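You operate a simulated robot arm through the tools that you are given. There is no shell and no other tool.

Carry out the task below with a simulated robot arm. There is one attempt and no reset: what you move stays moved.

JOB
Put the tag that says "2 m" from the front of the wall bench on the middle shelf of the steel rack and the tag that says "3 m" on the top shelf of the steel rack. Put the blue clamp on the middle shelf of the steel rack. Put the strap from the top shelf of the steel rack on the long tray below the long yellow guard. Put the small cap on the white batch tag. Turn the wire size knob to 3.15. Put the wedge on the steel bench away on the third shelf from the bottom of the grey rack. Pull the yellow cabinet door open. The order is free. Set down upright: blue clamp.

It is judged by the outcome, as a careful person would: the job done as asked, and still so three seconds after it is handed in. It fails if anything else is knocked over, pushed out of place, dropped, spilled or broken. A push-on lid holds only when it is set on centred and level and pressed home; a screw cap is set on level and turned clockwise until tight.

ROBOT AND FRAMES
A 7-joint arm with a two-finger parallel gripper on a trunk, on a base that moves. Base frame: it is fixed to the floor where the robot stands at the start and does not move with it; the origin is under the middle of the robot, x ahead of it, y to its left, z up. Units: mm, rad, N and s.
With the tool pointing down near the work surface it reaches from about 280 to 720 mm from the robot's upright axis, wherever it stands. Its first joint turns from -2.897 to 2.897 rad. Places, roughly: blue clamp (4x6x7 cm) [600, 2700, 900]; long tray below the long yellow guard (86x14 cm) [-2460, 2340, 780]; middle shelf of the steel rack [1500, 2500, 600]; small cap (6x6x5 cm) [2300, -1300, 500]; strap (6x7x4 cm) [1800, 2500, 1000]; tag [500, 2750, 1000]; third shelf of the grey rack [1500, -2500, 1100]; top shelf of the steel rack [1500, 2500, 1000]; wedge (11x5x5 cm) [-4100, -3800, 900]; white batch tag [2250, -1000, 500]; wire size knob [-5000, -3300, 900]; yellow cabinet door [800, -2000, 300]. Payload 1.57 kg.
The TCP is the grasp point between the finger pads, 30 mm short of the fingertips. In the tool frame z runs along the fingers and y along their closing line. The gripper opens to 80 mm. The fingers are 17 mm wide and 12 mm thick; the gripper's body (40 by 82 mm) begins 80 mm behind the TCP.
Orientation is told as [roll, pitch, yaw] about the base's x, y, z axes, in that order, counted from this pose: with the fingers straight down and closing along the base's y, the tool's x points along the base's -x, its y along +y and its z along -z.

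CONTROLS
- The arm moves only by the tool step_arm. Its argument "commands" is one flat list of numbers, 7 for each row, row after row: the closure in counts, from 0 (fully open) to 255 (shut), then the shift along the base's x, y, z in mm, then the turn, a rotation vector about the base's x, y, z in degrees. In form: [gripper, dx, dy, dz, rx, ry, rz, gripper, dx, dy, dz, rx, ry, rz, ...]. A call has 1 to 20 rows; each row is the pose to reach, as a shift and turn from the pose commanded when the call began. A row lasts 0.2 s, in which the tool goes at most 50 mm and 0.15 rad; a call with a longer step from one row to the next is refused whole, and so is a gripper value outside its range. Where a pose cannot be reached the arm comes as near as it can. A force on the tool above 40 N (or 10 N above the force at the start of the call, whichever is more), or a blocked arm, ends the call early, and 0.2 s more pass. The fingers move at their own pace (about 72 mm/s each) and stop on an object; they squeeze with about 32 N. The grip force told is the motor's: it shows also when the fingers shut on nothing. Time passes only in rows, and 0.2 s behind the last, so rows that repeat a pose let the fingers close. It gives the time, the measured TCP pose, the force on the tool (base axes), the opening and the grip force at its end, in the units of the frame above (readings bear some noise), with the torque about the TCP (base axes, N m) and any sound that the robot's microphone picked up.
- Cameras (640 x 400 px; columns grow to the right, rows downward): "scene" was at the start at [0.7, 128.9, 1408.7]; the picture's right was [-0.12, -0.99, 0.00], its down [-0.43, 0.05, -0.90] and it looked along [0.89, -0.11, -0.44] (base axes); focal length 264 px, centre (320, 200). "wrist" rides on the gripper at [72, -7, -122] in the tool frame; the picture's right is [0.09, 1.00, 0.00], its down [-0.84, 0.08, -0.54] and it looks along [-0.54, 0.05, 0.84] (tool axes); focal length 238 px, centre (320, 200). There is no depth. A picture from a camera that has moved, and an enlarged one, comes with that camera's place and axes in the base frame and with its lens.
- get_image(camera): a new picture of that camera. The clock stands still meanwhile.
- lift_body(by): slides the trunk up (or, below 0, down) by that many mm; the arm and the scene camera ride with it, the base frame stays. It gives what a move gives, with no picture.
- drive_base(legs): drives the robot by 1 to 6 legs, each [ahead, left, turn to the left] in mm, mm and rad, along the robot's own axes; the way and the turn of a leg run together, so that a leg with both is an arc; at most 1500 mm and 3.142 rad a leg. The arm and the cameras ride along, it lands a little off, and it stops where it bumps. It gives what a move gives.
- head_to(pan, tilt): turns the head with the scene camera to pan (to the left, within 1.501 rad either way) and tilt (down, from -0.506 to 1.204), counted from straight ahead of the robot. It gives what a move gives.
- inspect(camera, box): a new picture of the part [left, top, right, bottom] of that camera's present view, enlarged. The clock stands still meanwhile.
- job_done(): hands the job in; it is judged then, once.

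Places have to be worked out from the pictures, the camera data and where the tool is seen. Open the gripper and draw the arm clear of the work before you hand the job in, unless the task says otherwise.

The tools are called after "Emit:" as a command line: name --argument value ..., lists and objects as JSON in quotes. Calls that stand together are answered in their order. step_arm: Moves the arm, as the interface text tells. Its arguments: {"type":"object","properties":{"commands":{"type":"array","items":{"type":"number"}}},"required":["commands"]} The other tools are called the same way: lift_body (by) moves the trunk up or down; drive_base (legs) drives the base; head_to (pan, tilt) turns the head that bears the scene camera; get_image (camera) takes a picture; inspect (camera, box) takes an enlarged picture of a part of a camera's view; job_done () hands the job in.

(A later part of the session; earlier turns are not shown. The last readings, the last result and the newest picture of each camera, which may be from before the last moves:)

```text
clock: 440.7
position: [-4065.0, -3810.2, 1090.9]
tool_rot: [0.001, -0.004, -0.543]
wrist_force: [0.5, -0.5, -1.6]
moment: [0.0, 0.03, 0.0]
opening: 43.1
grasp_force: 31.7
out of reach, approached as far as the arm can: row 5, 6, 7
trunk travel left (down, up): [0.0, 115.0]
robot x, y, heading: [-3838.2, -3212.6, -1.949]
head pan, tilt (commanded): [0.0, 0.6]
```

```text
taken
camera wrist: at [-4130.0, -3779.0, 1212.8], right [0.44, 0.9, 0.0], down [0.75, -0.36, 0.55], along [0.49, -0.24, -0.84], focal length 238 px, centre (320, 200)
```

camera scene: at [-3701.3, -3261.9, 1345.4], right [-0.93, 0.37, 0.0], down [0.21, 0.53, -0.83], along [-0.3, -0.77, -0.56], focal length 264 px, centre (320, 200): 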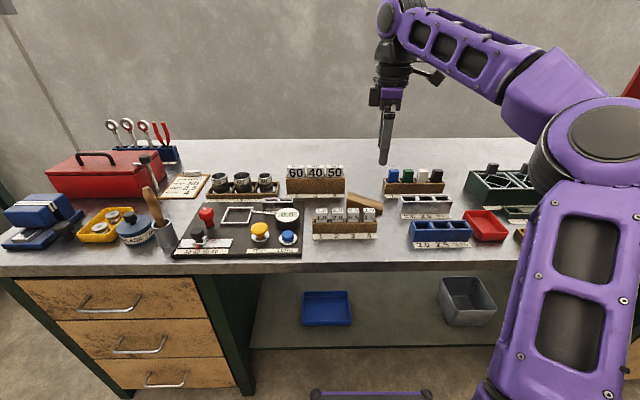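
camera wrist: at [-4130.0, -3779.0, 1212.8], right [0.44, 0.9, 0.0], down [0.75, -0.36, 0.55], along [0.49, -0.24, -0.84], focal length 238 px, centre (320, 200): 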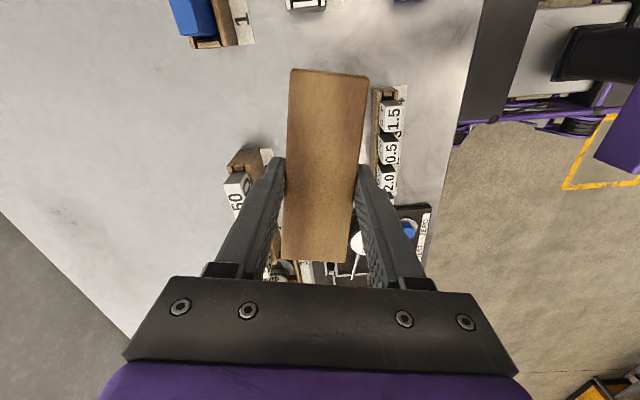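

Wedge held (43 mm). Retract the arm, slide left past the table end, back up to the open floor, and turn to face +u.

Emit:
step_arm --commands '[255, 13.5, 34, 0, 0, 0, 0, 255, 27, 68, 0, 0, 0, 0, 255, 41, 103, 0, 0, 0, 0, 255, 55.5, 139, 0, 0, 0, 0, 255, 55.5, 139, 0, 0, 0, 0]'

Emit:
drive_base --legs '[[0, 770, 0.005], [-1480, 0, 0], [0, 0, 1.571]]'

Emit:
head_to --pan 0.3 --tilt 0.35

Emit:
get_image --camera "scene"

```text
clock: 441.9
position: [-4010.1, -3671.2, 1090.7]
tool_rot: [0.0, -0.006, -0.542]
wrist_force: [-0.1, -0.2, -0.6]
moment: [-0.01, -0.03, 0.04]
opening: 43.4
grasp_force: 32.2
trunk travel left (down, up): [0.0, 115.0]
robot x, y, heading: [-3828.7, -3213.5, -1.947]
head pan, tilt (commanded): [0.0, 0.6]
```

```text
clock: 460.7
position: [-2111.0, -2269.5, 1089.9]
tool_rot: [0.002, -0.006, 1.056]
wrist_force: [0.0, 0.9, -0.2]
moment: [0.0, 0.01, 0.02]
opening: 43.2
grasp_force: 31.5
trunk travel left (down, up): [0.0, 115.0]
robot x, y, heading: [-2575.1, -2109.8, -0.35]
head pan, tilt (commanded): [0.0, 0.6]
```

```text
clock: 461.5
position: [-2110.7, -2270.0, 1090.8]
tool_rot: [0.002, -0.005, 1.056]
wrist_force: [0.3, -0.3, -1.1]
moment: [0.02, 0.02, 0.02]
opening: 42.9
grasp_force: 31.8
trunk travel left (down, up): [0.0, 115.0]
robot x, y, heading: [-2576.8, -2104.3, -0.354]
head pan, tilt (commanded): [0.3, 0.351]
```

```text
taken
camera scene: at [-2519.5, -1946.8, 1368.1], right [-0.05, -1.0, 0.0], down [-0.34, 0.02, -0.94], along [0.94, -0.05, -0.34], focal length 264 px, centre (320, 200)
```

scene: 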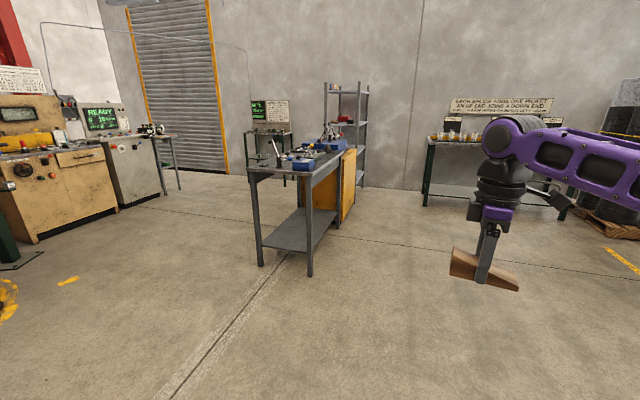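

Clear view of the bench, cabinet and rack. Drive diagonally to the open area in front of the grey bench, then along +u toward the rack.

Emit:
drive_base --legs '[[734, 936, 0], [734, 936, 0], [1400, 0, -0.019]]'

Emit:
head_to --pan -0.5 --tilt 0.35

Emit:
get_image --camera "scene"

```text
clock: 486.3
position: [1219.9, -1501.7, 1091.7]
tool_rot: [0.001, -0.005, 1.043]
wrist_force: [-0.5, -0.5, 0.0]
moment: [0.02, -0.05, -0.01]
opening: 43.1
grasp_force: 31.8
trunk travel left (down, up): [0.0, 115.0]
robot x, y, heading: [762.1, -1332.6, -0.371]
head pan, tilt (commanded): [0.3, 0.351]
```

```text
clock: 487.4
position: [1219.6, -1501.1, 1090.7]
tool_rot: [0.003, -0.004, 1.042]
wrist_force: [0.4, -0.6, -0.5]
moment: [0.01, 0.01, 0.02]
opening: 43.0
grasp_force: 32.3
trunk travel left (down, up): [0.0, 115.0]
robot x, y, heading: [761.2, -1328.7, -0.357]
head pan, tilt (commanded): [-0.499, 0.351]
```

```text
taken
camera scene: at [784.4, -1237.2, 1368.1], right [-0.76, -0.65, 0.0], down [-0.22, 0.26, -0.94], along [0.61, -0.71, -0.34], focal length 264 px, centre (320, 200)
```

scene: 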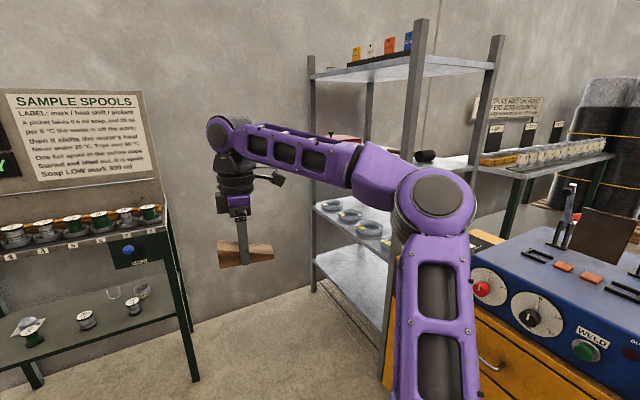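

The rack's front faces +v at v≈-1613. Move to u≈1700, turn right to face it (leaving room from the sample table), then look.

Emit:
drive_base --legs '[[505, -95, 0], [0, 0, -1.584]]'

Emit:
head_to --pan 0.5 --tilt 0.3

Emit:
get_image --camera "scene"

Emit:
head_to --pan 0.1 --tilt 0.8

Emit:
get_image --camera "scene"

```text
clock: 494.4
position: [1024.2, -2061.1, 1091.6]
tool_rot: [0.002, -0.007, -0.542]
wrist_force: [-0.8, 0.3, -1.1]
moment: [-0.03, 0.01, -0.03]
opening: 43.2
grasp_force: 31.7
trunk travel left (down, up): [0.0, 115.0]
robot x, y, heading: [1198.8, -1602.8, -1.948]
head pan, tilt (commanded): [-0.499, 0.351]
```

```text
clock: 495.7
position: [1022.9, -2059.7, 1091.1]
tool_rot: [0.002, -0.003, -0.541]
wrist_force: [-0.4, 0.0, -0.3]
moment: [-0.01, 0.0, -0.01]
opening: 43.3
grasp_force: 31.9
trunk travel left (down, up): [0.0, 115.0]
robot x, y, heading: [1202.3, -1599.4, -1.949]
head pan, tilt (commanded): [0.499, 0.3]
```

```text
taken
camera scene: at [1374.6, -1660.8, 1372.9], right [-0.99, -0.12, 0.0], down [-0.04, 0.29, -0.96], along [0.12, -0.95, -0.3], focal length 264 px, centre (320, 200)
```

scene: 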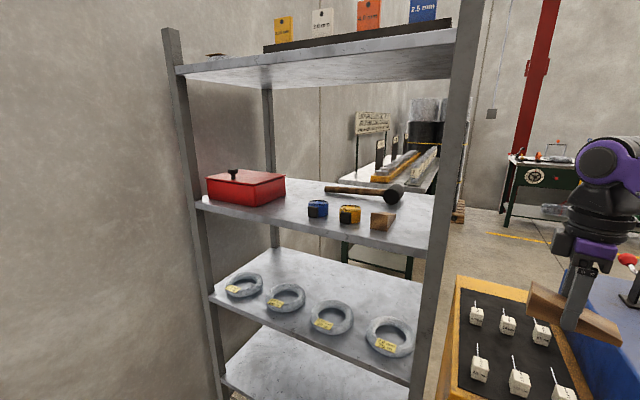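

```text
clock: 496.6
position: [1024.0, -2060.1, 1091.4]
tool_rot: [0.002, -0.006, -0.539]
wrist_force: [0.6, -0.2, -0.5]
moment: [-0.03, -0.02, 0.04]
opening: 43.1
grasp_force: 32.0
trunk travel left (down, up): [0.0, 115.0]
robot x, y, heading: [1201.3, -1599.4, -1.95]
head pan, tilt (commanded): [0.099, 0.799]
```

```text
taken
camera scene: at [1341.2, -1645.8, 1328.6], right [-0.96, 0.27, 0.0], down [0.19, 0.69, -0.7], along [-0.19, -0.67, -0.72], focal length 264 px, centre (320, 200)
```

scene: 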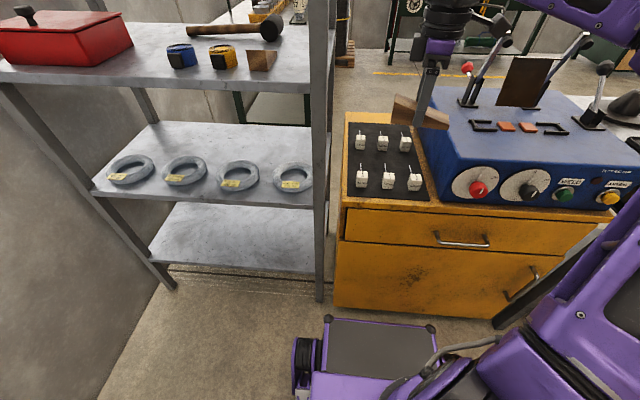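

The third shelf has a free front strip (v≈-1620 to -1720) in front of the tape measures and cube. Slide left ~290 mm and raise the trunk to gain height.

Emit:
drive_base --legs '[[0, 290, 0.006]]'

Emit:
lift_body --by 115

Emit:
head_to --pan 0.2 --tilt 0.5

Emit:
get_image --camera "scene"

Emit:
get_image --camera "wrist"

```text
clock: 499.9
position: [1293.3, -2165.9, 1090.9]
tool_rot: [0.002, -0.006, -0.537]
wrist_force: [0.0, 0.2, -0.8]
moment: [-0.02, 0.01, 0.0]
opening: 43.3
grasp_force: 31.7
trunk travel left (down, up): [0.0, 115.0]
robot x, y, heading: [1468.1, -1709.7, -1.943]
head pan, tilt (commanded): [0.099, 0.799]
```

```text
clock: 501.4
position: [1293.3, -2165.1, 1204.8]
tool_rot: [0.003, -0.006, -0.537]
wrist_force: [1.1, -0.9, -1.4]
moment: [-0.04, 0.02, 0.01]
opening: 43.2
grasp_force: 31.9
trunk travel left (down, up): [-115.0, 0.0]
robot x, y, heading: [1467.4, -1703.9, -1.946]
head pan, tilt (commanded): [0.099, 0.799]
```

```text
clock: 502.2
position: [1293.0, -2166.1, 1206.3]
tool_rot: [0.003, -0.005, -0.538]
wrist_force: [-0.6, -0.4, 0.0]
moment: [0.0, 0.0, 0.01]
opening: 43.4
grasp_force: 31.7
trunk travel left (down, up): [-115.0, 0.0]
robot x, y, heading: [1469.0, -1708.7, -1.944]
head pan, tilt (commanded): [0.201, 0.499]
```

```text
taken
camera scene: at [1615.4, -1762.0, 1469.4], right [-0.99, 0.17, 0.0], down [0.08, 0.47, -0.88], along [-0.15, -0.86, -0.48], focal length 264 px, centre (320, 200)
```

scene: 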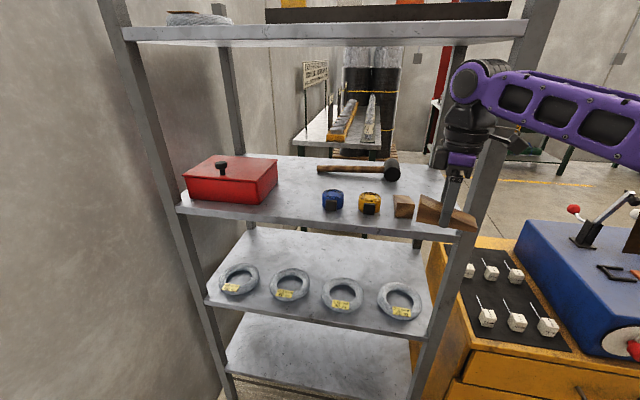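

```text
taken
camera wrist: at [1228.3, -2134.8, 1327.6], right [0.43, 0.9, 0.0], down [0.76, -0.36, 0.55], along [0.49, -0.23, -0.84], focal length 238 px, centre (320, 200)
```

wrist: 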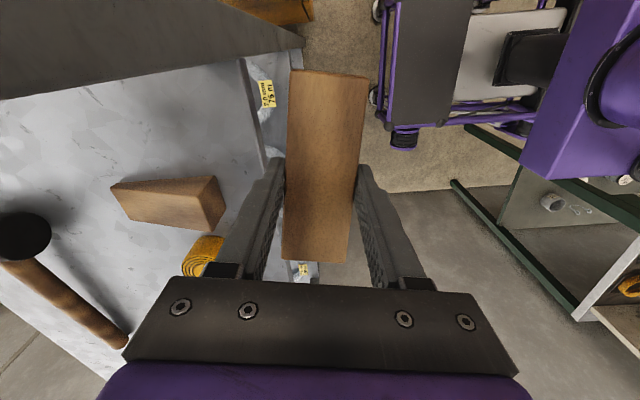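

Better spot: the gap between the red box and the blue tape (u≈2270–2412), with the wedge's long axis pointing into the shelf. Retract the arm, move the base forward 110 mm, then slide left 255 mm.

Emit:
step_arm --commands '[255, 13.4, 34.1, 0, 0, 0, 0, 255, 26.8, 68.3, 0, 0, 0, 0, 255, 40.2, 102.4, 0, 0, 0, 0, 255, 40.2, 102.4, 0, 0, 0, 0]'

Emit:
drive_base --legs '[[112, 0, 0], [0, 255, 0]]'

Emit:
step_arm --commands '[255, 0, 0, 0, 0, 0, -8, 255, 0, 0, 0, 0, 0, -16, 255, 0, 0, 0, 0, 0, -24, 255, 0, 0, 0, 0, 0, -32, 255, 0, 0, 0, 0, 0, -40, 255, 0, 0, 0, 0, 0, -48, 255, 0, 0, 0, 0, 0, -56, 255, 0, 0, 0, 0, 0, -64, 255, 0, 0, 0, 0, 0, -72, 255, 0, 0, 0, 0, 0, -80.5, 255, 0, 0, 0, 0, 0, -80.5]'

Emit:
get_image --camera "wrist"

Emit:
get_image --camera "scene"

```text
clock: 503.2
position: [1335.1, -2062.0, 1207.6]
tool_rot: [0.001, -0.005, -0.537]
wrist_force: [0.9, 0.1, -0.6]
moment: [0.03, -0.01, 0.01]
opening: 43.2
grasp_force: 31.6
trunk travel left (down, up): [-115.0, 0.0]
robot x, y, heading: [1469.4, -1704.3, -1.945]
head pan, tilt (commanded): [0.201, 0.499]
```

```text
clock: 507.1
position: [1528.8, -2259.1, 1207.2]
tool_rot: [0.002, -0.005, -0.537]
wrist_force: [0.3, -0.5, -1.6]
moment: [0.02, 0.01, 0.0]
opening: 43.1
grasp_force: 31.8
trunk travel left (down, up): [-115.0, 0.0]
robot x, y, heading: [1664.1, -1903.2, -1.939]
head pan, tilt (commanded): [0.201, 0.499]
```

```text
clock: 509.4
position: [1517.6, -2238.9, 1246.9]
tool_rot: [0.117, -0.12, -1.957]
wrist_force: [0.4, 0.2, -0.2]
moment: [0.0, 0.0, -0.03]
opening: 42.8
grasp_force: 31.9
trunk travel left (down, up): [-115.0, 0.0]
robot x, y, heading: [1661.8, -1902.1, -1.939]
head pan, tilt (commanded): [0.201, 0.499]
stopped in row 11: the arm was blocked; the commanded pose is now the measured one
```

```text
taken
camera wrist: at [1530.9, -2152.3, 1357.9], right [0.96, -0.27, 0.11], down [-0.28, -0.71, 0.64], along [-0.1, -0.64, -0.76], focal length 238 px, centre (320, 200)
```

wrist: 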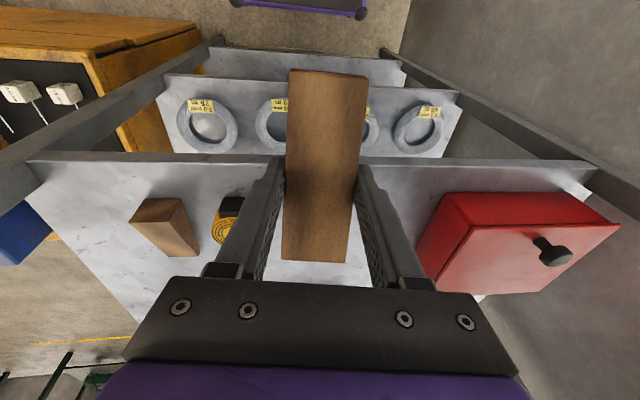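

```text
taken
camera scene: at [1792.1, -1951.3, 1463.1], right [-0.93, 0.38, 0.0], down [0.21, 0.5, -0.84], along [-0.32, -0.78, -0.54], focal length 264 px, centre (320, 200)
```

scene: 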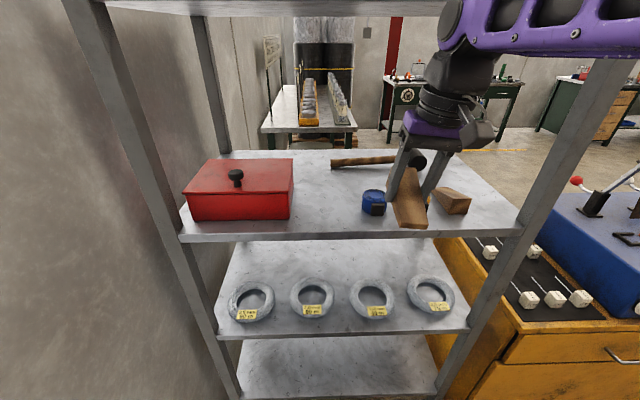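

The arm was blocked by contact with the head (its pan was pushed). Move the head away (pan right), then extend the tool forward and un-tilt it.

Emit:
head_to --pan -0.4 --tilt 0.6

Emit:
step_arm --commands '[255, -12, -31, 0, 3, 1.2, 0, 255, -24, -62, 0, 6, 2.4, 0, 255, -36, -93, -5, 8.9, 3.6, 0, 255, -36, -93, -5, 8.9, 3.6, 0]'

Emit:
get_image --camera "wrist"

Emit:
get_image --camera "scene"

```text
clock: 510.4
position: [1517.6, -2238.6, 1246.7]
tool_rot: [0.118, -0.118, -1.957]
wrist_force: [0.1, -0.5, -0.8]
moment: [0.0, -0.02, -0.02]
opening: 43.1
grasp_force: 32.4
trunk travel left (down, up): [-115.0, 0.0]
robot x, y, heading: [1663.4, -1901.8, -1.939]
head pan, tilt (commanded): [-0.4, 0.6]
```

```text
clock: 510.9
position: [1488.6, -2234.6, 1320.0]
tool_rot: [0.229, -0.265, -1.979]
wrist_force: [0.3, -0.6, -0.5]
moment: [0.03, 0.02, -0.02]
opening: 43.4
grasp_force: 32.6
trunk travel left (down, up): [-115.0, 0.0]
robot x, y, heading: [1666.6, -1903.3, -1.945]
head pan, tilt (commanded): [-0.4, 0.6]
stopped in row 2: the arm was blocked; the commanded pose is now the measured one
```

```text
taken
camera wrist: at [1496.4, -2130.3, 1414.4], right [0.95, -0.25, 0.19], down [-0.31, -0.59, 0.74], along [-0.07, -0.77, -0.64], focal length 238 px, centre (320, 200)
```

wrist: 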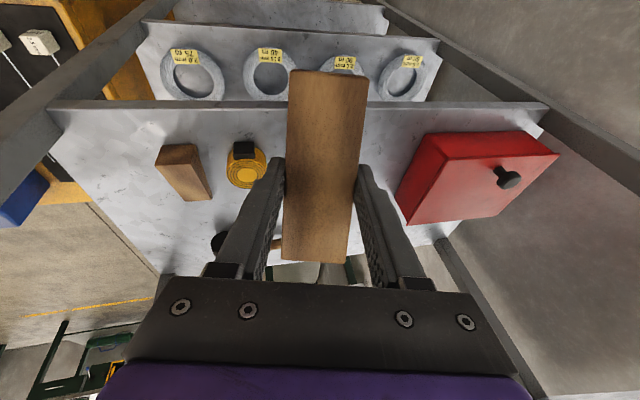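

```text
taken
camera scene: at [1791.0, -1949.9, 1459.1], right [-0.92, 0.4, 0.0], down [0.23, 0.53, -0.82], along [-0.33, -0.75, -0.58], focal length 264 px, centre (320, 200)
```

scene: 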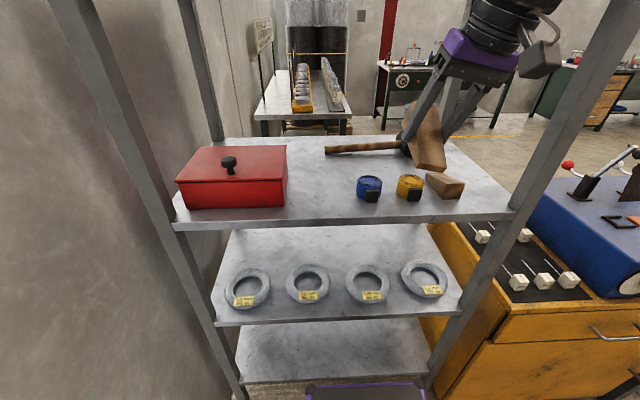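

The arm and head seem jammed together. I'll try panning the head to the other side and see if it frees.

Emit:
head_to --pan 0.5 --tilt 0.6

Emit:
get_image --camera "scene"

Emit:
head_to --pan -1.2 --tilt 0.3

Emit:
get_image --camera "scene"

```text
clock: 512.1
position: [1486.2, -2235.4, 1317.6]
tool_rot: [0.225, -0.259, -1.98]
wrist_force: [-0.5, -0.6, -0.3]
moment: [0.02, 0.03, 0.02]
opening: 43.3
grasp_force: 31.9
trunk travel left (down, up): [-115.0, 0.0]
robot x, y, heading: [1665.4, -1899.9, -1.942]
head pan, tilt (commanded): [0.499, 0.6]
```

```text
taken
camera scene: at [1792.7, -1950.1, 1458.9], right [-0.92, 0.38, 0.0], down [0.22, 0.54, -0.82], along [-0.31, -0.75, -0.58], focal length 264 px, centre (320, 200)
```

scene: 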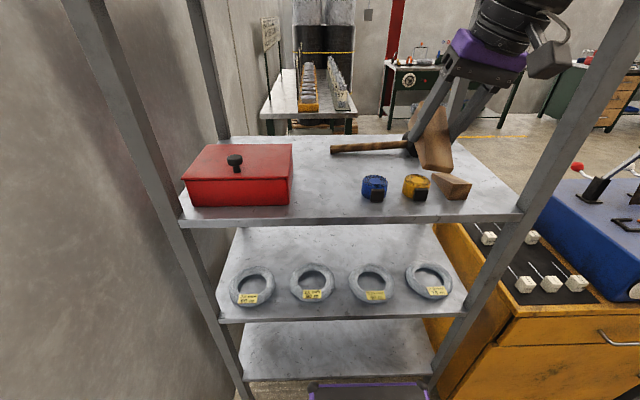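

```text
clock: 513.8
position: [1486.7, -2235.6, 1319.8]
tool_rot: [0.227, -0.264, -1.98]
wrist_force: [0.3, -0.4, -1.7]
moment: [-0.02, 0.0, 0.01]
opening: 43.3
grasp_force: 32.3
trunk travel left (down, up): [-115.0, 0.0]
robot x, y, heading: [1664.2, -1899.9, -1.938]
head pan, tilt (commanded): [-1.201, 0.3]
```

```text
taken
camera scene: at [1791.2, -1951.1, 1463.5], right [-0.92, 0.39, 0.0], down [0.21, 0.49, -0.84], along [-0.33, -0.78, -0.54], focal length 264 px, centre (320, 200)
```

scene: 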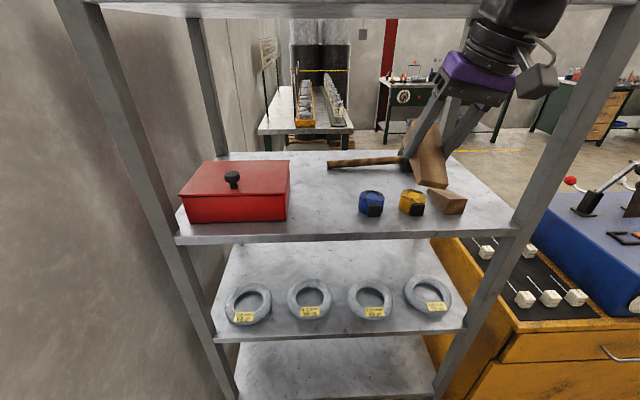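

Both directions are jammed. Try reversing: rotate the tool yaw back (+40°) which undoes the motion that caused the contact.

Emit:
step_arm --commands '[255, 0, 0, 0, 0, 0, 8, 255, 0, 0, 0, 0, 0, 16, 255, 0, 0, 0, 0, 0, 24, 255, 0, 0, 0, 0, 0, 32, 255, 0, 0, 0, 0, 0, 40, 255, 0, 0, 0, 0, 0, 40]'

Emit:
get_image --camera "scene"

```text
clock: 514.9
position: [1489.9, -2199.6, 1360.3]
tool_rot: [0.229, -0.428, -1.368]
wrist_force: [0.3, -1.2, -1.9]
moment: [0.04, 0.04, 0.02]
opening: 43.3
grasp_force: 31.6
trunk travel left (down, up): [-115.0, 0.0]
robot x, y, heading: [1663.9, -1899.7, -1.941]
head pan, tilt (commanded): [-1.201, 0.3]
stopped in row 5: the arm was blocked; the commanded pose is now the measured one
```

```text
taken
camera scene: at [1785.9, -1952.8, 1484.7], right [-0.9, 0.43, 0.0], down [0.14, 0.3, -0.94], along [-0.41, -0.85, -0.33], focal length 264 px, centre (320, 200)
```

scene: 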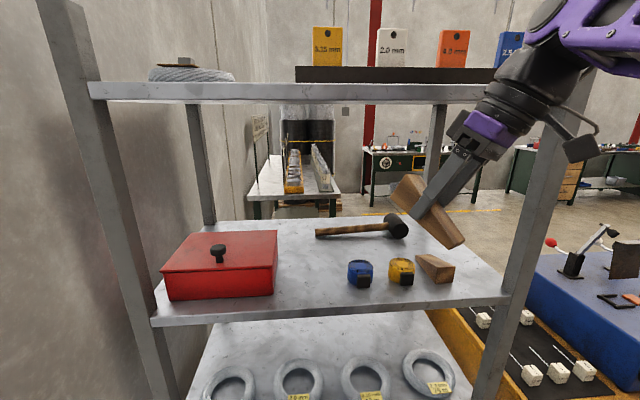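

The arm is folded too tightly against the head. I'll move the base right and back to gain room for unfolding the arm.

Emit:
drive_base --legs '[[0, -270, 0], [-350, 0, 0]]'

Emit:
get_image --camera "scene"

Emit:
get_image --camera "wrist"

```text
clock: 520.0
position: [1364.4, -1773.0, 1362.9]
tool_rot: [0.229, -0.432, -1.366]
wrist_force: [-0.9, 0.6, -1.3]
moment: [-0.03, -0.01, -0.02]
opening: 43.0
grasp_force: 31.8
trunk travel left (down, up): [-115.0, 0.0]
robot x, y, heading: [1536.8, -1478.4, -1.934]
head pan, tilt (commanded): [-1.201, 0.3]
```

```text
taken
camera scene: at [1659.4, -1525.7, 1489.9], right [-0.9, 0.44, 0.0], down [0.12, 0.25, -0.96], along [-0.43, -0.86, -0.28], focal length 264 px, centre (320, 200)
```

scene: 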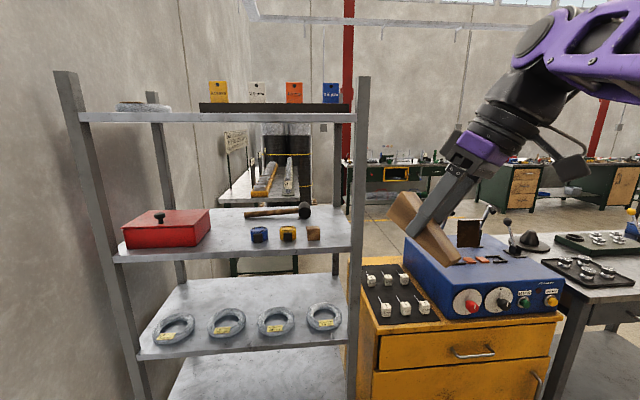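

```text
taken
camera wrist: at [1308.2, -1667.4, 1438.7], right [0.91, 0.37, 0.17], down [0.06, -0.53, 0.85], along [0.4, -0.76, -0.51], focal length 238 px, centre (320, 200)
```

wrist: 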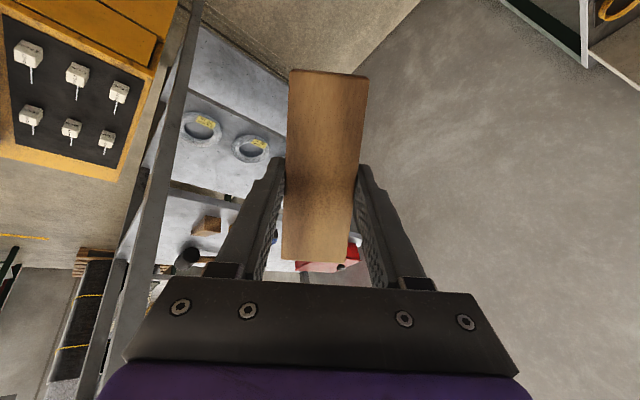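

Now there's room. Extend the tool forward and down in small steps to unfold the arm away from the head.

Emit:
step_arm --commands '[255, -14, -37, -10, 2, 1.6, 0, 255, -28, -74, -20, 4, 3.2, 0, 255, -42, -111, -30, 6, 4.8, 0, 255, -56, -148, -50, 8, 6.4, 0, 255, -70, -185, -75, 10, 8, 0, 255, -75, -200, -110, 12, 10, 0, 255, -75, -200, -110, 12, 10, 0]'

Emit:
get_image --camera "scene"

```text
clock: 520.5
position: [1341.0, -1751.9, 1420.2]
tool_rot: [0.17, -0.646, -1.316]
wrist_force: [0.5, -1.1, -1.3]
moment: [0.08, 0.0, 0.02]
opening: 42.8
grasp_force: 31.5
trunk travel left (down, up): [-115.0, 0.0]
robot x, y, heading: [1533.4, -1477.9, -1.937]
head pan, tilt (commanded): [-1.201, 0.3]
stopped in row 2: the arm was blocked; the commanded pose is now the measured one
```

```text
taken
camera scene: at [1651.6, -1522.5, 1484.8], right [-0.85, 0.53, 0.0], down [0.17, 0.28, -0.94], along [-0.5, -0.8, -0.33], focal length 264 px, centre (320, 200)
```

scene: 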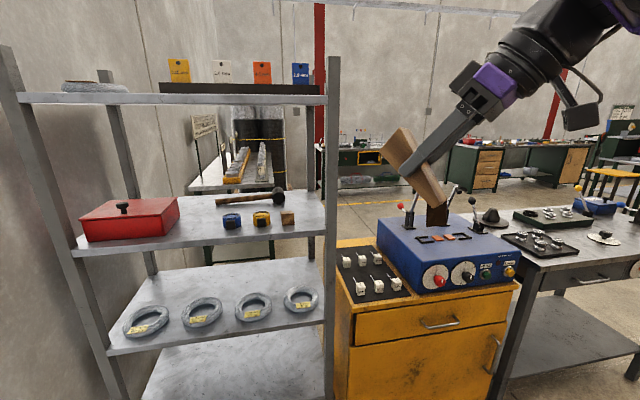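

Try panning the head fully left now to get it out of the arm's way.

Emit:
head_to --pan 1.4 --tilt 0.0

Emit:
get_image --camera "scene"

```text
clock: 522.9
position: [1340.5, -1753.9, 1419.9]
tool_rot: [0.169, -0.64, -1.319]
wrist_force: [0.0, 0.2, 0.0]
moment: [0.03, 0.04, 0.02]
opening: 43.3
grasp_force: 32.1
trunk travel left (down, up): [-115.0, 0.0]
robot x, y, heading: [1538.2, -1477.3, -1.941]
head pan, tilt (commanded): [1.4, 0.0]
```

```text
taken
camera scene: at [1777.9, -1488.4, 1515.6], right [-0.51, -0.86, 0.0], down [0.0, 0.0, -1.0], along [0.86, -0.51, 0.0], focal length 264 px, centre (320, 200)
```

scene: 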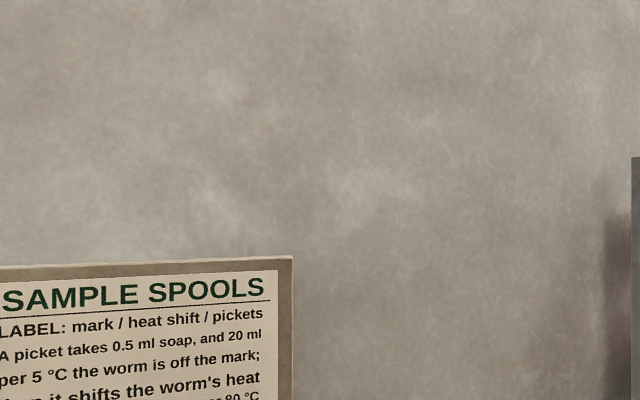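

The head is free now, pointing left. Retry unfolding the arm: forward with tilt removal.

Emit:
step_arm --commands '[255, -12, -32, -10, 3, 2, 0, 255, -24, -64, -20, 6, 4, 0, 255, -36, -96, -30, 9, 6, 0, 255, -36, -96, -30, 9, 6, 0]'

Emit:
get_image --camera "wrist"

Emit:
get_image --camera "scene"

```text
clock: 523.9
position: [1305.2, -1850.2, 1388.5]
tool_rot: [0.102, -0.46, -1.283]
wrist_force: [-0.1, -0.5, -1.1]
moment: [0.01, -0.03, -0.03]
opening: 43.2
grasp_force: 32.2
trunk travel left (down, up): [-115.0, 0.0]
robot x, y, heading: [1537.4, -1474.3, -1.937]
head pan, tilt (commanded): [1.4, 0.0]
```

```text
taken
camera wrist: at [1254.3, -1742.1, 1465.2], right [0.91, 0.4, 0.05], down [0.17, -0.48, 0.86], along [0.37, -0.78, -0.5], focal length 238 px, centre (320, 200)
```

wrist: 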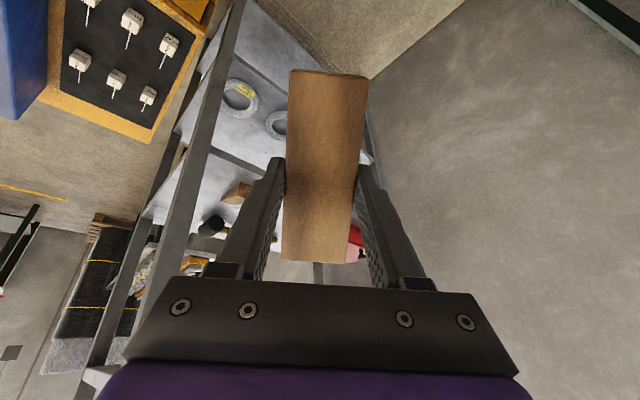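

```text
taken
camera scene: at [1777.8, -1488.7, 1515.6], right [-0.51, -0.86, 0.0], down [0.0, 0.0, -1.0], along [0.86, -0.51, 0.0], focal length 264 px, centre (320, 200)
```

scene: 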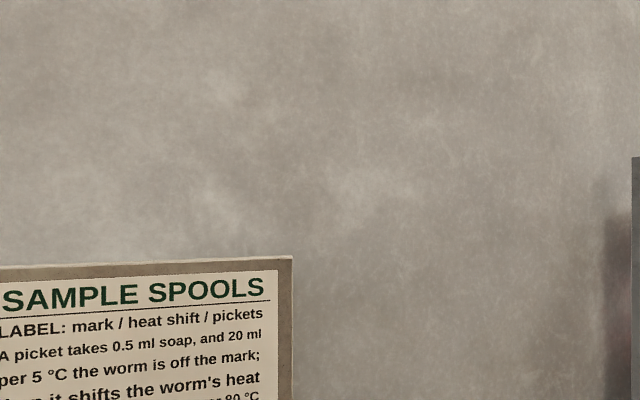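

The arm now follows commands. Continue: lower to z≈1236, forward 85 mm, and remove the remaining tilt.

Emit:
step_arm --commands '[255, -8, -20, -38, 5.9, 3.3, 0, 255, -16, -40, -76, 11.8, 6.5, 0, 255, -24, -60, -114, 17.7, 9.8, 0, 255, -32, -80, -152, 23.6, 13.1, 0, 255, -32, -80, -152, 23.6, 13.1, 0]'

Emit:
get_image --camera "wrist"

```text
clock: 525.1
position: [1273.2, -1929.4, 1236.3]
tool_rot: [0.002, 0.001, -1.26]
wrist_force: [-0.2, 0.8, -1.0]
moment: [0.04, 0.03, -0.01]
opening: 43.3
grasp_force: 31.8
trunk travel left (down, up): [-115.0, 0.0]
robot x, y, heading: [1538.1, -1477.9, -1.937]
head pan, tilt (commanded): [1.4, 0.0]
```

```text
taken
camera wrist: at [1245.1, -1863.7, 1358.7], right [0.92, 0.39, 0.0], down [0.33, -0.77, 0.54], along [0.21, -0.5, -0.84], focal length 238 px, centre (320, 200)
```

wrist: 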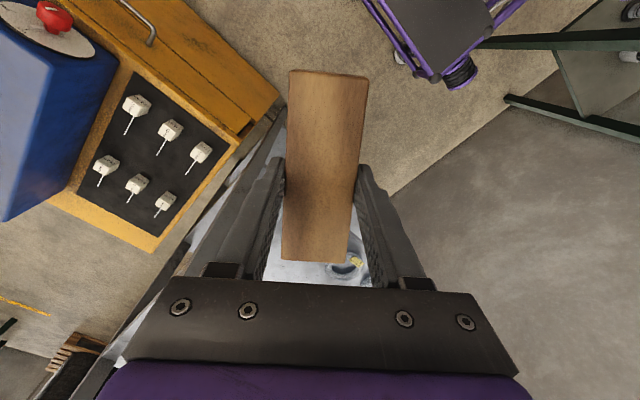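

Tool is vertical again. Rotate the remaining -39° yaw here in free space, keeping the head to the left.

Emit:
step_arm --commands '[255, 0, 0, 0, 0, 0, -7.8, 255, 0, 0, 0, 0, 0, -15.7, 255, 0, 0, 0, 0, 0, -23.5, 255, 0, 0, 0, 0, 0, -31.4, 255, 0, 0, 0, 0, 0, -39, 255, 0, 0, 0, 0, 0, -39]'

Emit:
head_to --pan 0.5 --tilt 0.4

Emit:
get_image --camera "scene"

Emit:
get_image --camera "wrist"

```text
clock: 526.5
position: [1272.9, -1929.6, 1237.8]
tool_rot: [0.002, 0.001, -1.943]
wrist_force: [0.0, 0.7, -1.8]
moment: [0.0, 0.0, 0.01]
opening: 42.8
grasp_force: 31.5
trunk travel left (down, up): [-115.0, 0.0]
robot x, y, heading: [1534.2, -1475.0, -1.937]
head pan, tilt (commanded): [1.4, 0.0]
```

```text
clock: 527.7
position: [1273.4, -1929.4, 1236.9]
tool_rot: [0.003, 0.002, -1.941]
wrist_force: [1.1, -0.2, -0.8]
moment: [0.03, -0.03, 0.03]
opening: 43.0
grasp_force: 32.2
trunk travel left (down, up): [-115.0, 0.0]
robot x, y, heading: [1532.9, -1472.7, -1.936]
head pan, tilt (commanded): [0.499, 0.4]
```

```text
taken
camera scene: at [1712.8, -1534.0, 1478.6], right [-0.99, -0.13, 0.0], down [-0.05, 0.39, -0.92], along [0.12, -0.91, -0.39], focal length 264 px, centre (320, 200)
```

scene: 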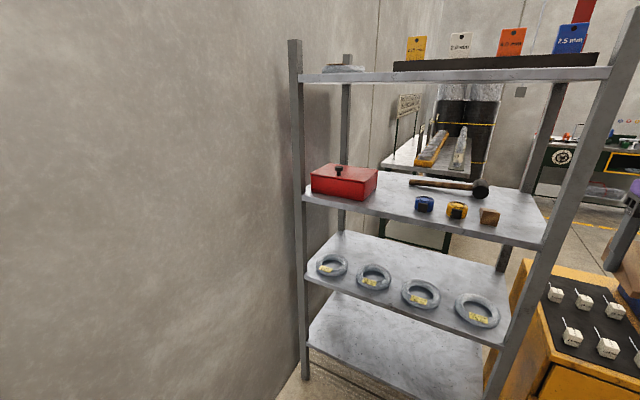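

```text
taken
camera wrist: at [1293.1, -1860.3, 1358.9], right [0.96, -0.27, 0.0], down [-0.23, -0.81, 0.54], along [-0.15, -0.52, -0.84], focal length 238 px, centre (320, 200)
```

wrist: 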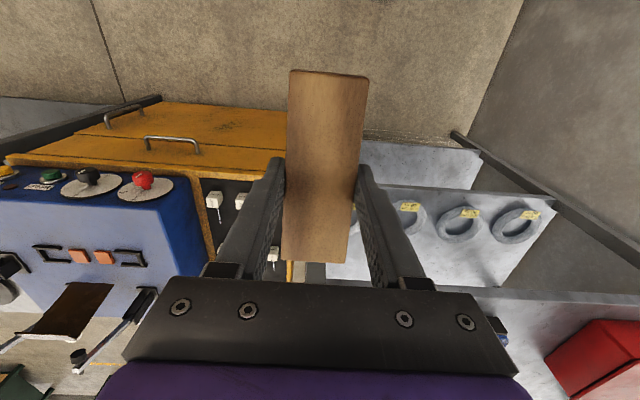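

The arm is back in a clean configuration. Now reposition the base (forward ~87, left ~66) while keeping clear of the sample table.

Emit:
drive_base --legs '[[87, 66, -0.008]]'

Emit:
step_arm --commands '[255, 41, -16, -10, 0, 0, 0, 255, 82, -32, -20, 0, 0, 0, 255, 123, -48, -30, 0, 0, 0, 255, 164, -64, -40, 0, 0, 0, 255, 205, -80, -50, 0, 0, 0, 255, 246, -96, -60, 0, 0, 0, 255, 287, -112, -70, 0, 0, 0, 255, 328, -128, -75, 0, 0, 0, 255, 364, -142, -75, 0, 0, 0, 255, 364, -142, -75, 0, 0, 0]'

Emit:
get_image --camera "scene"

Emit:
get_image --camera "wrist"

```text
clock: 529.0
position: [1298.2, -2032.2, 1236.3]
tool_rot: [0.001, -0.001, -1.948]
wrist_force: [-0.1, 0.7, -1.7]
moment: [-0.03, 0.01, -0.01]
opening: 43.1
grasp_force: 32.2
trunk travel left (down, up): [-115.0, 0.0]
robot x, y, heading: [1564.4, -1577.3, -1.944]
head pan, tilt (commanded): [0.499, 0.4]
```

```text
clock: 531.2
position: [1663.5, -2173.8, 1161.1]
tool_rot: [0.001, 0.001, -1.951]
wrist_force: [-0.5, -0.2, -0.9]
moment: [0.01, 0.03, 0.02]
opening: 43.2
grasp_force: 32.2
trunk travel left (down, up): [-115.0, 0.0]
robot x, y, heading: [1566.8, -1580.7, -1.943]
head pan, tilt (commanded): [0.499, 0.4]
```

```text
taken
camera scene: at [1742.1, -1640.6, 1478.6], right [-0.99, -0.12, 0.0], down [-0.05, 0.39, -0.92], along [0.11, -0.91, -0.39], focal length 264 px, centre (320, 200)
```

scene: 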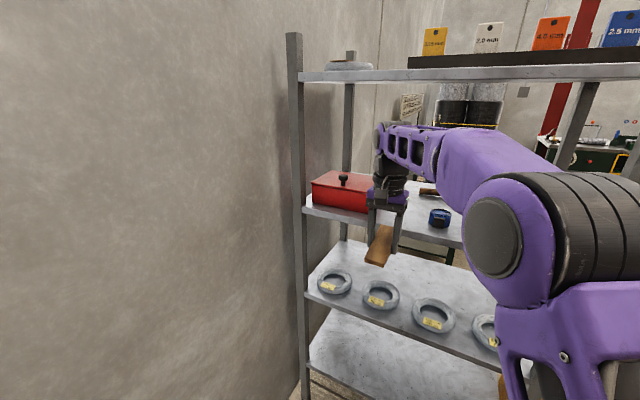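

```text
taken
camera wrist: at [1684.6, -2104.7, 1283.5], right [0.96, -0.28, 0.0], down [-0.24, -0.81, 0.54], along [-0.15, -0.52, -0.84], focal length 238 px, centre (320, 200)
```

wrist: 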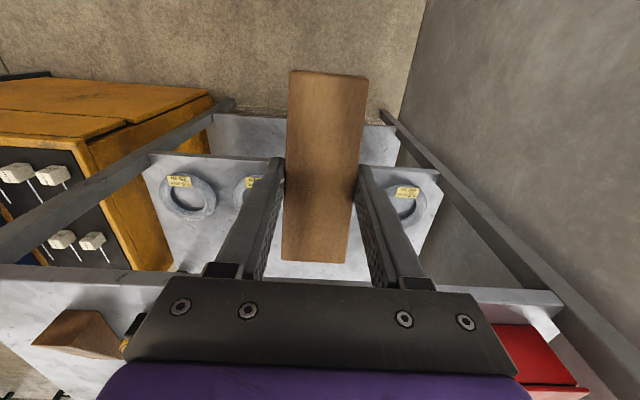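

Wedge is aligned with the gap at u≈2341, z=1161. Drive forward ~225 mm so it enters over the third shelf.

Emit:
drive_base --legs '[[120, 0, 0]]'

Emit:
get_image --camera "scene"

Emit:
get_image --camera "wrist"

```text
clock: 532.4
position: [1620.1, -2284.0, 1162.1]
tool_rot: [0.0, 0.002, -1.946]
wrist_force: [0.2, 0.0, -1.1]
moment: [0.02, 0.03, 0.02]
opening: 43.1
grasp_force: 32.0
trunk travel left (down, up): [-115.0, 0.0]
robot x, y, heading: [1527.3, -1694.6, -1.95]
head pan, tilt (commanded): [0.499, 0.4]
```

```text
taken
camera scene: at [1698.1, -1751.2, 1478.6], right [-0.99, -0.12, 0.0], down [-0.05, 0.39, -0.92], along [0.11, -0.91, -0.39], focal length 264 px, centre (320, 200)
```

scene: 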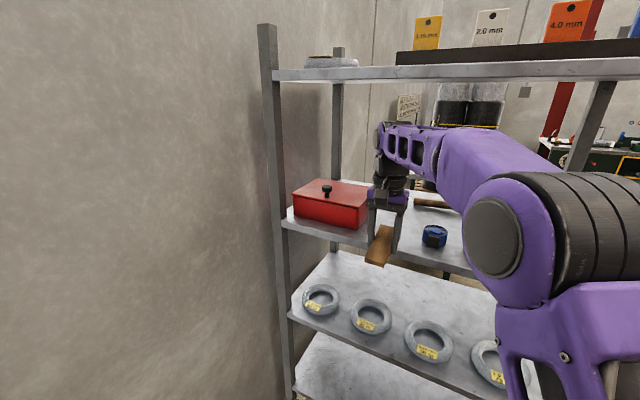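

```text
taken
camera wrist: at [1640.5, -2215.1, 1283.6], right [0.96, -0.28, 0.0], down [-0.24, -0.81, 0.54], along [-0.15, -0.52, -0.84], focal length 238 px, centre (320, 200)
```

wrist: 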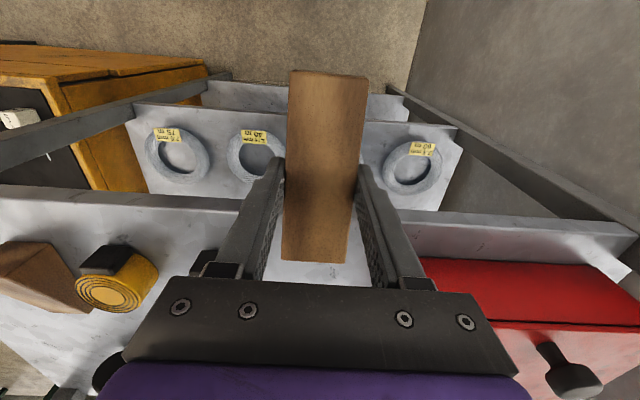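

Zoom near the left finger to check the blue tape's clearance.

Emit:
inspect --camera "wrist" --box '[60, 170, 440, 320]'

Emit:
inspect --camera "scene" --box '[280, 150, 480, 290]'

```text
1.68 times, centred on (250, 245) of wrist
camera zoom: at [1640.5, -2215.1, 1283.6], right [0.96, -0.28, 0.0], down [-0.24, -0.81, 0.54], along [-0.15, -0.52, -0.84], focal length 401 px, centre (438, 124)
```

zoom: 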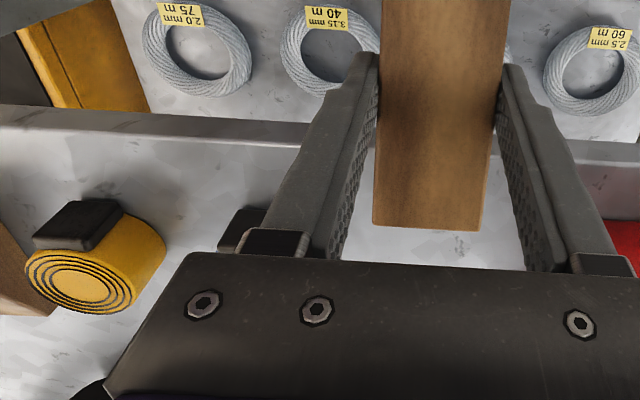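

```text
2.86 times, centred on (380, 220) of scene
camera zoom: at [1698.1, -1751.2, 1478.6], right [-0.99, -0.12, 0.0], down [-0.05, 0.39, -0.92], along [0.11, -0.91, -0.39], focal length 755 px, centre (149, 143)
```

zoom: 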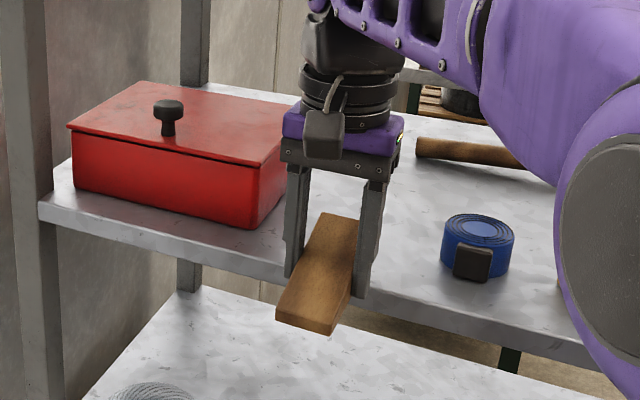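

Gap margins are fine (blue roll's edge at u≈2272, red box at ≈2444). Shift 8 mm toward the box and drive forward 115 mm.

Emit:
step_arm --commands '[255, 7.4, -2.9, 0, 0, 0, 0, 255, 7.4, -2.9, 0, 0, 0, 0]'

Emit:
drive_base --legs '[[115, 0, 0.006]]'

Emit:
get_image --camera "wrist"

Emit:
inspect --camera "scene" --box '[260, 130, 480, 290]'

```text
clock: 533.0
position: [1627.2, -2287.2, 1160.9]
tool_rot: [0.002, 0.0, -1.948]
wrist_force: [0.6, -1.2, -1.2]
moment: [-0.02, -0.01, -0.02]
opening: 43.2
grasp_force: 31.8
trunk travel left (down, up): [-115.0, 0.0]
robot x, y, heading: [1524.5, -1690.8, -1.95]
head pan, tilt (commanded): [0.499, 0.4]
```

```text
clock: 534.2
position: [1589.8, -2393.5, 1161.3]
tool_rot: [0.001, 0.002, -1.941]
wrist_force: [-0.5, -0.4, -0.8]
moment: [-0.01, 0.03, 0.01]
opening: 43.1
grasp_force: 32.1
trunk travel left (down, up): [-115.0, 0.0]
robot x, y, heading: [1481.6, -1797.8, -1.94]
head pan, tilt (commanded): [0.499, 0.4]
```

```text
taken
camera wrist: at [1609.4, -2323.7, 1283.5], right [0.96, -0.28, 0.0], down [-0.23, -0.81, 0.54], along [-0.15, -0.52, -0.84], focal length 238 px, centre (320, 200)
```

wrist: 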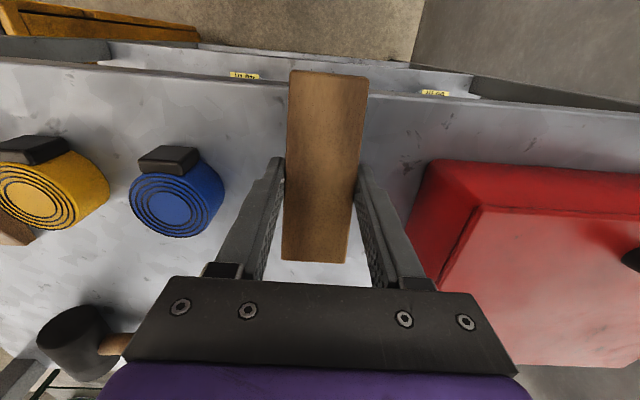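

```text
2.50 times, centred on (370, 210) of scene
camera zoom: at [1656.6, -1856.6, 1478.6], right [-0.99, -0.13, 0.0], down [-0.05, 0.39, -0.92], along [0.12, -0.91, -0.39], focal length 661 px, centre (195, 175)
```

zoom: 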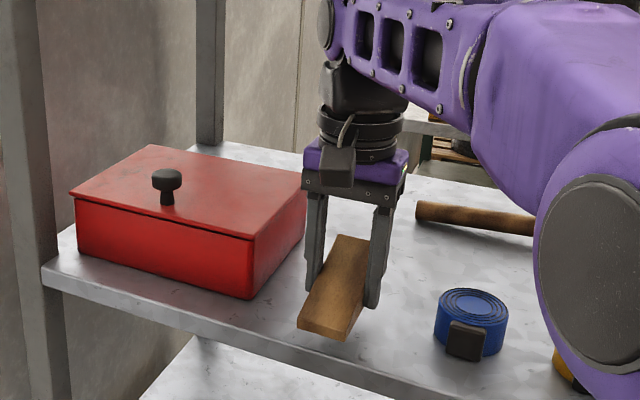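

Move 40 mm further in with the arm and lower gently to contact.

Emit:
step_arm --commands '[255, -7.2, -18.7, 0, 0, 0, 0, 255, -14.4, -37.3, 0, 0, 0, 0, 255, -14.4, -37.3, -10, 0, 0, 0, 255, -14.4, -37.3, -16, 0, 0, 0, 255, -14.4, -37.3, -18, 0, 0, 0, 255, -14.4, -37.3, -20, 0, 0, 0, 255, -14.4, -37.3, -22, 0, 0, 0, 255, -14.4, -37.3, -23.5, 0, 0, 0, 255, -14.4, -37.3, -25, 0, 0, 0, 255, -14.4, -37.3, -26.5, 0, 0, 0, 255, -14.4, -37.3, -28, 0, 0, 0]'

Emit:
get_image --camera "wrist"

```text
clock: 536.6
position: [1574.8, -2430.5, 1133.0]
tool_rot: [0.0, -0.002, -1.943]
wrist_force: [0.2, 0.5, 2.6]
moment: [-0.09, 0.09, -0.03]
opening: 42.9
grasp_force: 32.1
trunk travel left (down, up): [-115.0, 0.0]
robot x, y, heading: [1480.2, -1800.7, -1.941]
head pan, tilt (commanded): [0.499, 0.4]
```

```text
taken
camera wrist: at [1595.2, -2360.8, 1256.0], right [0.96, -0.28, 0.0], down [-0.23, -0.81, 0.54], along [-0.15, -0.52, -0.84], focal length 238 px, centre (320, 200)
```

wrist: 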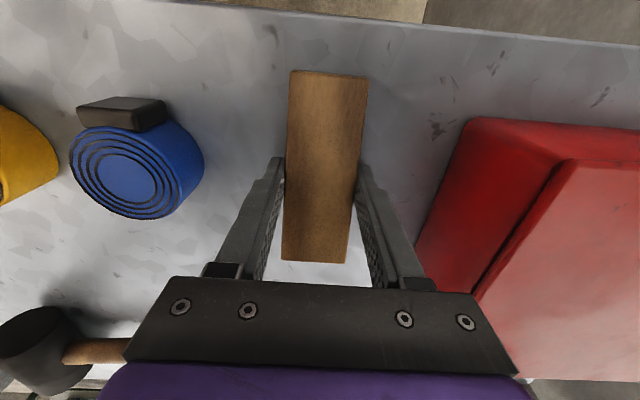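

Slight contact beginning. Lower a few mm more and check force.

Emit:
step_arm --commands '[255, 0, 0, -1.5, 0, 0, 0, 255, 0, 0, -3, 0, 0, 0, 255, 0, 0, -3, 0, 0, 0]'

```text
clock: 537.4
position: [1574.9, -2430.4, 1134.4]
tool_rot: [0.007, -0.005, -1.942]
wrist_force: [-0.1, -4.2, 19.3]
moment: [-0.33, 0.43, 0.01]
opening: 43.1
grasp_force: 32.4
trunk travel left (down, up): [-115.0, 0.0]
robot x, y, heading: [1481.4, -1798.2, -1.941]
head pan, tilt (commanded): [0.499, 0.4]
```

Firm contact at z≈1134. Relieve 4 mm of command and open partially.

Emit:
step_arm --commands '[255, 0, 0, 2, 0, 0, 0, 255, 0, 0, 4, 0, 0, 0, 180, 0, 0, 4, 0, 0, 0, 90, 0, 0, 4, 0, 0, 0, 60, 0, 0, 4, 0, 0, 0, 60, 0, 0, 4, 0, 0, 0]'

Emit:
get_image --camera "wrist"

```text
clock: 538.8
position: [1573.9, -2430.2, 1133.7]
tool_rot: [0.002, -0.001, -1.943]
wrist_force: [0.7, -0.4, 0.5]
moment: [0.03, -0.01, 0.02]
opening: 61.2
grasp_force: 0.0
trunk travel left (down, up): [-115.0, 0.0]
robot x, y, heading: [1481.6, -1795.9, -1.943]
head pan, tilt (commanded): [0.499, 0.4]
```

```text
taken
camera wrist: at [1594.9, -2361.0, 1256.4], right [0.96, -0.28, 0.0], down [-0.23, -0.81, 0.54], along [-0.15, -0.52, -0.84], focal length 238 px, centre (320, 200)
```

wrist: 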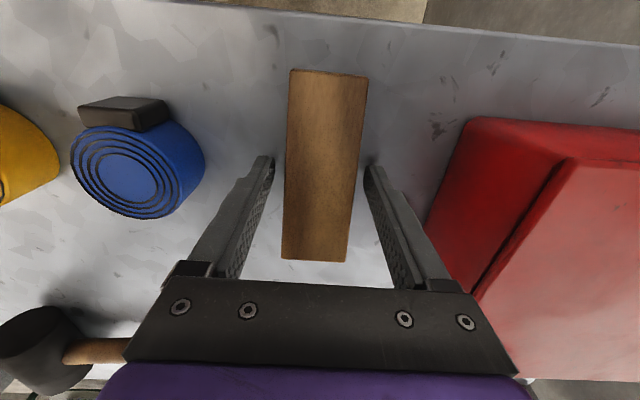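

Wedge sits on the shelf. Back the fingers straight out along its sides, slightly raised.

Emit:
step_arm --commands '[60, 0, 0, 12, 0, 0, 0, 60, 10.8, 28, 15, 0, 0, 0, 60, 21.6, 56, 18, 0, 0, 0, 60, 36, 93, 20, 0, 0, 0, 0, 50.5, 130.6, 20, 0, 0, 0, 0, 50.5, 130.6, 20, 0, 0, 0]'

Emit:
drive_base --legs '[[-230, 0, 0]]'

Emit:
get_image --camera "scene"

Emit:
get_image --camera "wrist"

```text
clock: 540.2
position: [1624.8, -2299.9, 1153.7]
tool_rot: [0.002, 0.0, -1.942]
wrist_force: [-0.2, -0.2, 0.6]
moment: [0.01, 0.04, 0.02]
opening: 80.1
grasp_force: 0.1
trunk travel left (down, up): [-115.0, 0.0]
robot x, y, heading: [1484.8, -1801.3, -1.941]
head pan, tilt (commanded): [0.499, 0.4]
```

```text
clock: 542.0
position: [1709.2, -2084.6, 1154.0]
tool_rot: [0.003, -0.001, -1.945]
wrist_force: [0.4, -0.8, -0.4]
moment: [0.03, 0.03, 0.0]
opening: 80.0
grasp_force: 0.1
trunk travel left (down, up): [-115.0, 0.0]
robot x, y, heading: [1569.2, -1582.8, -1.938]
head pan, tilt (commanded): [0.499, 0.4]
```

```text
taken
camera scene: at [1740.3, -1641.8, 1478.6], right [-0.99, -0.13, 0.0], down [-0.05, 0.39, -0.92], along [0.12, -0.91, -0.39], focal length 264 px, centre (320, 200)
```

scene: 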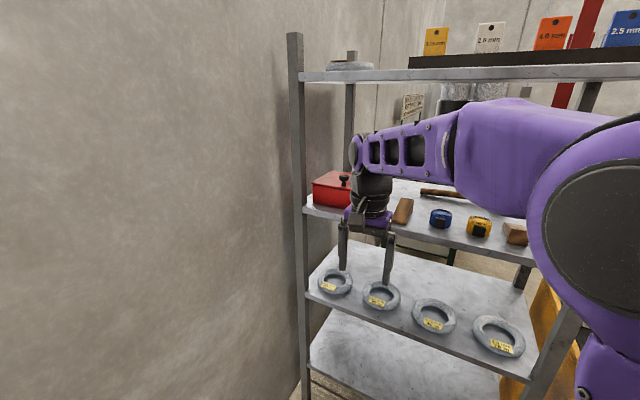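

```text
taken
camera wrist: at [1729.4, -2015.8, 1275.9], right [0.96, -0.28, 0.0], down [-0.23, -0.81, 0.54], along [-0.15, -0.52, -0.84], focal length 238 px, centre (320, 200)
```

wrist: 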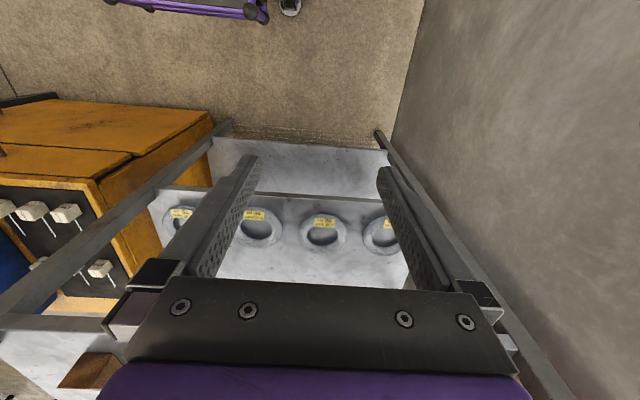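

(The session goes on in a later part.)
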